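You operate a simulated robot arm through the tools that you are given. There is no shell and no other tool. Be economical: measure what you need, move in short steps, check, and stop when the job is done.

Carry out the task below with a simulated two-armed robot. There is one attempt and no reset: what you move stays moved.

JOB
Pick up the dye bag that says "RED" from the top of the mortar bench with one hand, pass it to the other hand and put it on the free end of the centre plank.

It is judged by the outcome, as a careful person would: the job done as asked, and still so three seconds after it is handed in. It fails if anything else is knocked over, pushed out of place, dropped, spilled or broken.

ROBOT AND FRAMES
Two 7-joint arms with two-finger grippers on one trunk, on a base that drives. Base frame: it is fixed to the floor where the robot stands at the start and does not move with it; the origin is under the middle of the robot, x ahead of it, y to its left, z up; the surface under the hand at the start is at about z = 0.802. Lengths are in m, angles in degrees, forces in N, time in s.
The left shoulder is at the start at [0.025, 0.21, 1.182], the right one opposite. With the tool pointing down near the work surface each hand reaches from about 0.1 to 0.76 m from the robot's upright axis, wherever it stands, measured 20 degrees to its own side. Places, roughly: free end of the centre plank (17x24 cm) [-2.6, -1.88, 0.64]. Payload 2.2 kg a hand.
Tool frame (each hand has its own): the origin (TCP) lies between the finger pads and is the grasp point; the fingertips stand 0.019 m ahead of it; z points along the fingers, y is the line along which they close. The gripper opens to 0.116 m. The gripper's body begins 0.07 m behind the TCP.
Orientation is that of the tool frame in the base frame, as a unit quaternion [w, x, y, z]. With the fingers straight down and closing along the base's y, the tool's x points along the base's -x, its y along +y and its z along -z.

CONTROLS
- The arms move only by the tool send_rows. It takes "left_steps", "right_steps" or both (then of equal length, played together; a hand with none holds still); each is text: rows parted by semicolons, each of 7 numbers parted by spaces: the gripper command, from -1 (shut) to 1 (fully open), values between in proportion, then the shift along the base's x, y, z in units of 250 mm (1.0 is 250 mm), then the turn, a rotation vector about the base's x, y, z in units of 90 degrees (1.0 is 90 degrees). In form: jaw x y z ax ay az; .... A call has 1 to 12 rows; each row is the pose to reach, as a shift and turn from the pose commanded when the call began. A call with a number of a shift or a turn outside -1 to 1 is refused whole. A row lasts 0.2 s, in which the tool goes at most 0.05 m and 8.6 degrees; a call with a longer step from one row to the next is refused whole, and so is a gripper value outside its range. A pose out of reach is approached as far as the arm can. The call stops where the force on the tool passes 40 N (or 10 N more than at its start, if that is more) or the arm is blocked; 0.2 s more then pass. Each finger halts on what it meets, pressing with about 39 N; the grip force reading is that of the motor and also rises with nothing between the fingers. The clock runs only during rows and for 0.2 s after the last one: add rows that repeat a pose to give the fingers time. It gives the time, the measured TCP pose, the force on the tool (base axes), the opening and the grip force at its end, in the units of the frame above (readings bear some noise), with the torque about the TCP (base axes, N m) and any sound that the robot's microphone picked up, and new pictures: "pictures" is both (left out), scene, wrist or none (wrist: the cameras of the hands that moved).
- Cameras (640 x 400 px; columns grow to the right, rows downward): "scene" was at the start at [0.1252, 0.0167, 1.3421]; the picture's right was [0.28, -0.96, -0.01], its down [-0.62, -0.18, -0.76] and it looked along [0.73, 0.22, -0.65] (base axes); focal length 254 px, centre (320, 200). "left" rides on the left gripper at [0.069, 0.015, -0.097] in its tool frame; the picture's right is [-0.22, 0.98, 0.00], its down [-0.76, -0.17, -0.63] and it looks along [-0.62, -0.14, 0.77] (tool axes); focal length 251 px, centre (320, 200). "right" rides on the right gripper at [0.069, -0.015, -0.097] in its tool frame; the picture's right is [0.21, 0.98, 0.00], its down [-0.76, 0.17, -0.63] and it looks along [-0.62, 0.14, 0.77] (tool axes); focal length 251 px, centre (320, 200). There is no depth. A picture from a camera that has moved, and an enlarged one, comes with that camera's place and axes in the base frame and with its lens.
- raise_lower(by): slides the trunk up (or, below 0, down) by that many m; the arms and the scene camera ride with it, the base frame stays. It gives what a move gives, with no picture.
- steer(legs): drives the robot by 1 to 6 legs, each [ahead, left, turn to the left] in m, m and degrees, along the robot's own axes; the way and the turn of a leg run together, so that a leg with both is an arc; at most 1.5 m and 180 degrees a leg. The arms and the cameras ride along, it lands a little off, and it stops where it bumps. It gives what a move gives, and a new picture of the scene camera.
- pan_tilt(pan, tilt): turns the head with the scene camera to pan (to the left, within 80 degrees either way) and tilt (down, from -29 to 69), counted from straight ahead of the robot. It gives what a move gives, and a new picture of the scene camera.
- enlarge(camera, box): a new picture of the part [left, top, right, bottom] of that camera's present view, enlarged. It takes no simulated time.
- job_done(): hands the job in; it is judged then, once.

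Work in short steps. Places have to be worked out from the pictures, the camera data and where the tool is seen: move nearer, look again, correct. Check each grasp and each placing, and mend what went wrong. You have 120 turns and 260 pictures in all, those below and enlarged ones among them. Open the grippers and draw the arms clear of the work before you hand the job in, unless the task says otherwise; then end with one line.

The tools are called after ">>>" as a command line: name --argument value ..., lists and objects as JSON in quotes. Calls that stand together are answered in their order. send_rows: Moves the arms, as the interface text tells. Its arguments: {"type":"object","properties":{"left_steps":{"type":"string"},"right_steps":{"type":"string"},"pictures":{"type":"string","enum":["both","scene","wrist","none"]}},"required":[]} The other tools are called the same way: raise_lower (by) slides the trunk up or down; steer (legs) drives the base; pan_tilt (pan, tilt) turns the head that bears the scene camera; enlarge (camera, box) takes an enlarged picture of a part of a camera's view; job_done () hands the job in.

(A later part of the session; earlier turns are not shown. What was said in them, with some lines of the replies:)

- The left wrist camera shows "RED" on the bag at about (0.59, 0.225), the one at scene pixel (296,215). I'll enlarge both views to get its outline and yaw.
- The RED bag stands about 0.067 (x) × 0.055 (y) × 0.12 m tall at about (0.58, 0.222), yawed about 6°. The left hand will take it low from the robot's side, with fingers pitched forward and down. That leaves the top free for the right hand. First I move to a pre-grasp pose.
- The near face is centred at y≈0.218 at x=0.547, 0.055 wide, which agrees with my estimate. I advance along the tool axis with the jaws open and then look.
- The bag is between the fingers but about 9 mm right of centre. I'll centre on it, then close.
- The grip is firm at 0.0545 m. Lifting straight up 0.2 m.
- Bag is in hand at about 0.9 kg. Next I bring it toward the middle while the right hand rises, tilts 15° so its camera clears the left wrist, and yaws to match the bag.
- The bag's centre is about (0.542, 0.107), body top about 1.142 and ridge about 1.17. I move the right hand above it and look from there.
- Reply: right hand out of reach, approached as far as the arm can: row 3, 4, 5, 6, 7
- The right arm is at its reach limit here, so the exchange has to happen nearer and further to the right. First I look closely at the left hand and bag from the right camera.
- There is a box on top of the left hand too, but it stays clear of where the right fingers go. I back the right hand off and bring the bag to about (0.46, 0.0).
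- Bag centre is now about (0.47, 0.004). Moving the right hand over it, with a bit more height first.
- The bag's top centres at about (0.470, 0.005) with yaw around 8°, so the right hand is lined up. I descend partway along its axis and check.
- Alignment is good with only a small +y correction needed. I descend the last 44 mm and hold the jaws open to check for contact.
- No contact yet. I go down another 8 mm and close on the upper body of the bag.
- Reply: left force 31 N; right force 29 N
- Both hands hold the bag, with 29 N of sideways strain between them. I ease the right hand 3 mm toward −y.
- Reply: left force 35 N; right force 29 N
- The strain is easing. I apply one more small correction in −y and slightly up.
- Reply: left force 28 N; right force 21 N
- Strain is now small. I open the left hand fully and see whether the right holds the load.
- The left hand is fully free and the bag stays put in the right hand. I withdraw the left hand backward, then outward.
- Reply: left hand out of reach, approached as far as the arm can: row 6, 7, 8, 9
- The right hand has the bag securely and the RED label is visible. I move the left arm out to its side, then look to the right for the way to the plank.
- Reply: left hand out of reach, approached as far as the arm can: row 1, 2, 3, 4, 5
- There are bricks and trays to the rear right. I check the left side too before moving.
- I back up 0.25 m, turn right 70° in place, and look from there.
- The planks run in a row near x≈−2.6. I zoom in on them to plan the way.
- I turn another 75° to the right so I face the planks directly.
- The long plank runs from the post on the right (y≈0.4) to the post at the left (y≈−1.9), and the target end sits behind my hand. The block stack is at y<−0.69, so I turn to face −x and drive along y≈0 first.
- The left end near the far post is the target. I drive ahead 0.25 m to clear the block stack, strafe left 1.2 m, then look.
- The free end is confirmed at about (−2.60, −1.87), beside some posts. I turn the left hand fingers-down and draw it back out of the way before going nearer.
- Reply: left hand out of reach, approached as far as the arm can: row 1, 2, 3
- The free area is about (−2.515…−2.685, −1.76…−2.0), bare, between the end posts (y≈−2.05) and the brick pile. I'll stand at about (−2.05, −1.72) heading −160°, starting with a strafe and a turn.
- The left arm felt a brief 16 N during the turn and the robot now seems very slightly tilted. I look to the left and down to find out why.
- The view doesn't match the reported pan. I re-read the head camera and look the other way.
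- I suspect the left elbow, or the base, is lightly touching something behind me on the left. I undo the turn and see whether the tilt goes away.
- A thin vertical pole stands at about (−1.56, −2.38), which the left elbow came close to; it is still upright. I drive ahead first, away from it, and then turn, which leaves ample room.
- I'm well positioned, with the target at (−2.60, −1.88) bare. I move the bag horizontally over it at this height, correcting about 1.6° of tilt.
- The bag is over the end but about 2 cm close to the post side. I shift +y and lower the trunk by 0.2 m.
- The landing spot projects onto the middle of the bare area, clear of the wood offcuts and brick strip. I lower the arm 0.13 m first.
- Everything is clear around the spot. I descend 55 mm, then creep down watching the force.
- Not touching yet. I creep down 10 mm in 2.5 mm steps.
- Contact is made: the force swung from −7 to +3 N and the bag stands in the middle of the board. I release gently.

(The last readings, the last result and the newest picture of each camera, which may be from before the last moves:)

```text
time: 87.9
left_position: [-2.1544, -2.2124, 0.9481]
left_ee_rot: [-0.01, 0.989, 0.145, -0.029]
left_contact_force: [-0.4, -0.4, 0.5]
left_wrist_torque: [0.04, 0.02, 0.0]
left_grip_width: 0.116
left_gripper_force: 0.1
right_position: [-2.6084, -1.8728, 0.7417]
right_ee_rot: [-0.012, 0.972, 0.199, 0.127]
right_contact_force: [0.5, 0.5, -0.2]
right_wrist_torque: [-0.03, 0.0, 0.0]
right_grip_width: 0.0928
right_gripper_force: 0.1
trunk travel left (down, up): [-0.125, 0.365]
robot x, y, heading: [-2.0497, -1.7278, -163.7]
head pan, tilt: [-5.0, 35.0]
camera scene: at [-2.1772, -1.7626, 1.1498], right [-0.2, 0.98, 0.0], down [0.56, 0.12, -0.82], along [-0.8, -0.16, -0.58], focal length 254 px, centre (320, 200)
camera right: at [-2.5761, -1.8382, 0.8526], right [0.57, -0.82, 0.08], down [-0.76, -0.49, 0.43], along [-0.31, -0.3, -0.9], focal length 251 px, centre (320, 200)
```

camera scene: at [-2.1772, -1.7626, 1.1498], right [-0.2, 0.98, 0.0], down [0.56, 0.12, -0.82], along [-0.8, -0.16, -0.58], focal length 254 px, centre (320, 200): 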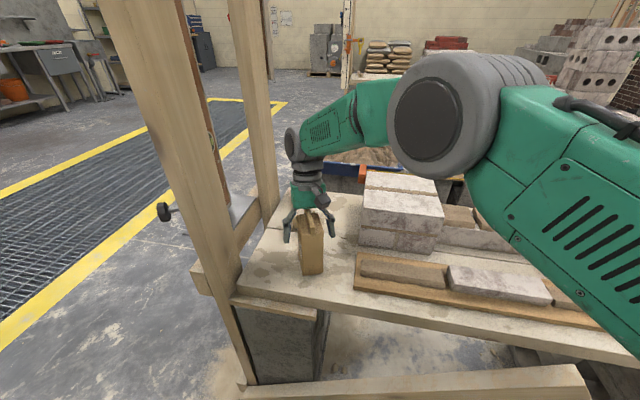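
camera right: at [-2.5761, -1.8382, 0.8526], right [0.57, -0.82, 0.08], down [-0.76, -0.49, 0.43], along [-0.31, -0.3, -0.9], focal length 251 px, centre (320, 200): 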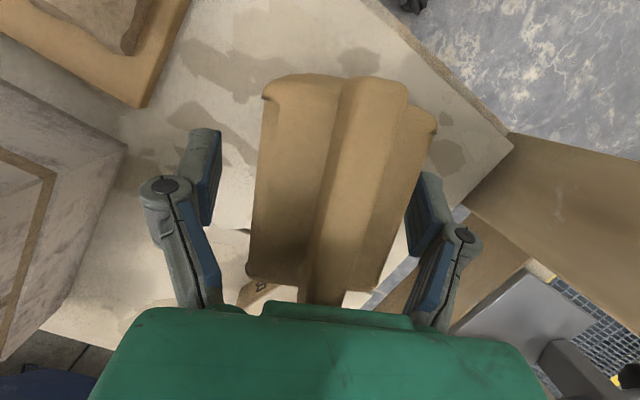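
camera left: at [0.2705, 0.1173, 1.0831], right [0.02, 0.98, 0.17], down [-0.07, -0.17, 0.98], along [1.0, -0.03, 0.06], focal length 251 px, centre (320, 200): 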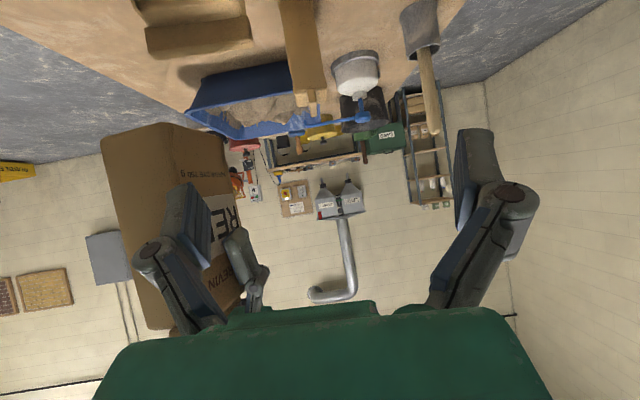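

Released and standing. I open fully and retreat up along the finger axis.

>>> send_rows --right_steps "1 0 0 0 0 0 0;1 0 0 0 0 0 0;1 -.02 -.006 .08 0 0 0;1 -.05 -.015 .2 0 0 0;1 -.088 -.026 .36 0 0 0;1 -.127 -.037 .52 0 0 0;1 -.16 -.047 .68 0 0 0;1 -.19 -.05 .8 0 0 0"

```text
time: 89.7
left_position: [-2.1531, -2.2125, 0.9482]
left_ee_rot: [-0.009, 0.989, 0.145, -0.029]
left_contact_force: [0.2, -0.5, -0.5]
left_wrist_torque: [-0.01, 0.04, -0.02]
left_grip_width: 0.1159
left_gripper_force: 0.0
right_position: [-2.6428, -1.8636, 0.932]
right_ee_rot: [-0.012, 0.971, 0.2, 0.127]
right_contact_force: [0.9, 0.3, 0.5]
right_wrist_torque: [0.0, 0.01, -0.02]
right_grip_width: 0.1158
right_gripper_force: 0.0
right hand out of reach, approached as far as the arm can: row 7, 8
trunk travel left (down, up): [-0.125, 0.365]
robot x, y, heading: [-2.0554, -1.7322, -163.7]
head pan, tilt: [-5.0, 35.0]
camera scene: at [-2.1765, -1.7617, 1.15], right [-0.2, 0.98, 0.0], down [0.56, 0.12, -0.82], along [-0.8, -0.16, -0.58], focal length 254 px, centre (320, 200)
camera right: at [-2.6112, -1.8296, 1.0423], right [0.57, -0.82, 0.08], down [-0.76, -0.49, 0.43], along [-0.31, -0.3, -0.9], focal length 251 px, centre (320, 200)
```

scene: 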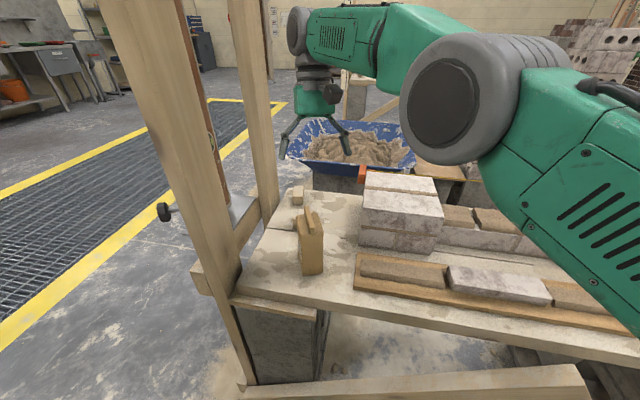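
right: 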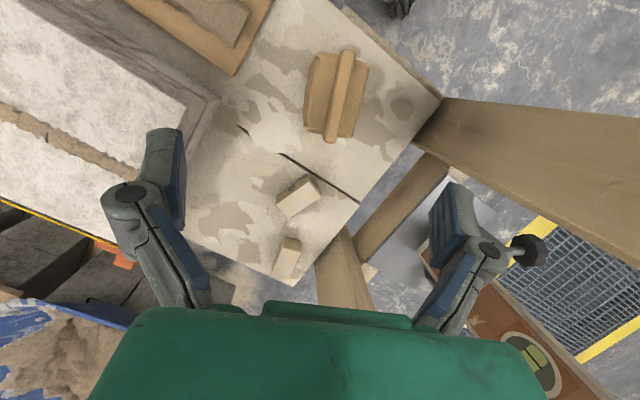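

The bag stands alone on the plank end and the offcuts and bricks are undisturbed. I raise the trunk and pull the right arm back clear of the plank.

>>> raise_lower --by 0.2

>>> send_rows --right_steps "1 .15 .04 0 0 0 0;1 .3 .08 0 0 0 0;1 .45 .12 0 0 0 0;1 .6 .16 0 0 0 0;1 .75 .2 0 0 0 0;1 .9 .24 0 0 0 0;1 .9 .24 0 0 0 0" --pictures "scene"

```text
time: 91.9
left_position: [-2.1551, -2.2133, 1.1476]
left_ee_rot: [-0.009, 0.989, 0.145, -0.029]
left_contact_force: [0.3, -0.3, 0.0]
left_wrist_torque: [0.01, 0.0, 0.01]
left_grip_width: 0.116
left_gripper_force: 0.2
right_position: [-2.6436, -1.8664, 1.1307]
right_ee_rot: [-0.013, 0.972, 0.199, 0.127]
right_contact_force: [0.4, -0.7, 0.6]
right_wrist_torque: [-0.03, 0.02, 0.01]
right_grip_width: 0.1161
right_gripper_force: 0.0
trunk travel left (down, up): [-0.325, 0.165]
robot x, y, heading: [-2.0544, -1.7277, -163.8]
head pan, tilt: [-5.0, 35.0]
```

```text
time: 93.5
left_position: [-2.1548, -2.2151, 1.1482]
left_ee_rot: [-0.01, 0.989, 0.145, -0.029]
left_contact_force: [-1.2, 0.0, 0.4]
left_wrist_torque: [0.01, -0.03, -0.02]
left_grip_width: 0.1162
left_gripper_force: 0.0
right_position: [-2.4174, -1.8029, 1.13]
right_ee_rot: [-0.012, 0.971, 0.2, 0.128]
right_contact_force: [-0.9, 0.9, 0.2]
right_wrist_torque: [0.02, -0.04, 0.0]
right_grip_width: 0.1161
right_gripper_force: 0.1
trunk travel left (down, up): [-0.325, 0.165]
robot x, y, heading: [-2.0499, -1.7281, -163.4]
head pan, tilt: [-5.0, 35.0]
camera scene: at [-2.1773, -1.7631, 1.3497], right [-0.2, 0.98, 0.0], down [0.56, 0.12, -0.82], along [-0.8, -0.16, -0.58], focal length 254 px, centre (320, 200)
```

scene: 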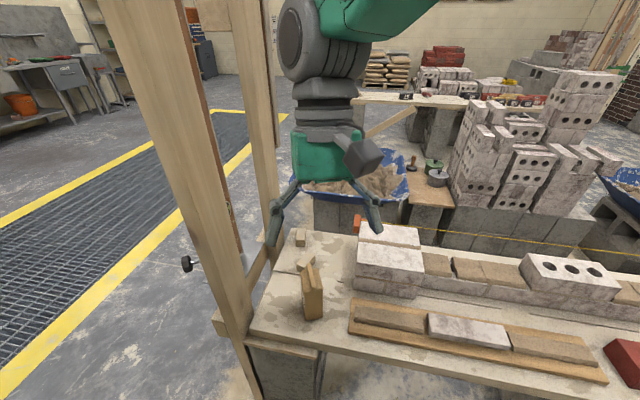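

The bag is standing upright on the free end. Both grippers are open and clear of the work, so I hand the job in.

>>> job_done

```text
The job is handed in.
```

I picked up the RED dye bag from the mortar bench with the left hand, passed it to the right, and stood it upright on the free end of the centre plank. The left arm felt a brief 16 N push, possibly a brush against the thin pole as I turned, but the pole was still upright afterwards and I saw nothing else moved.
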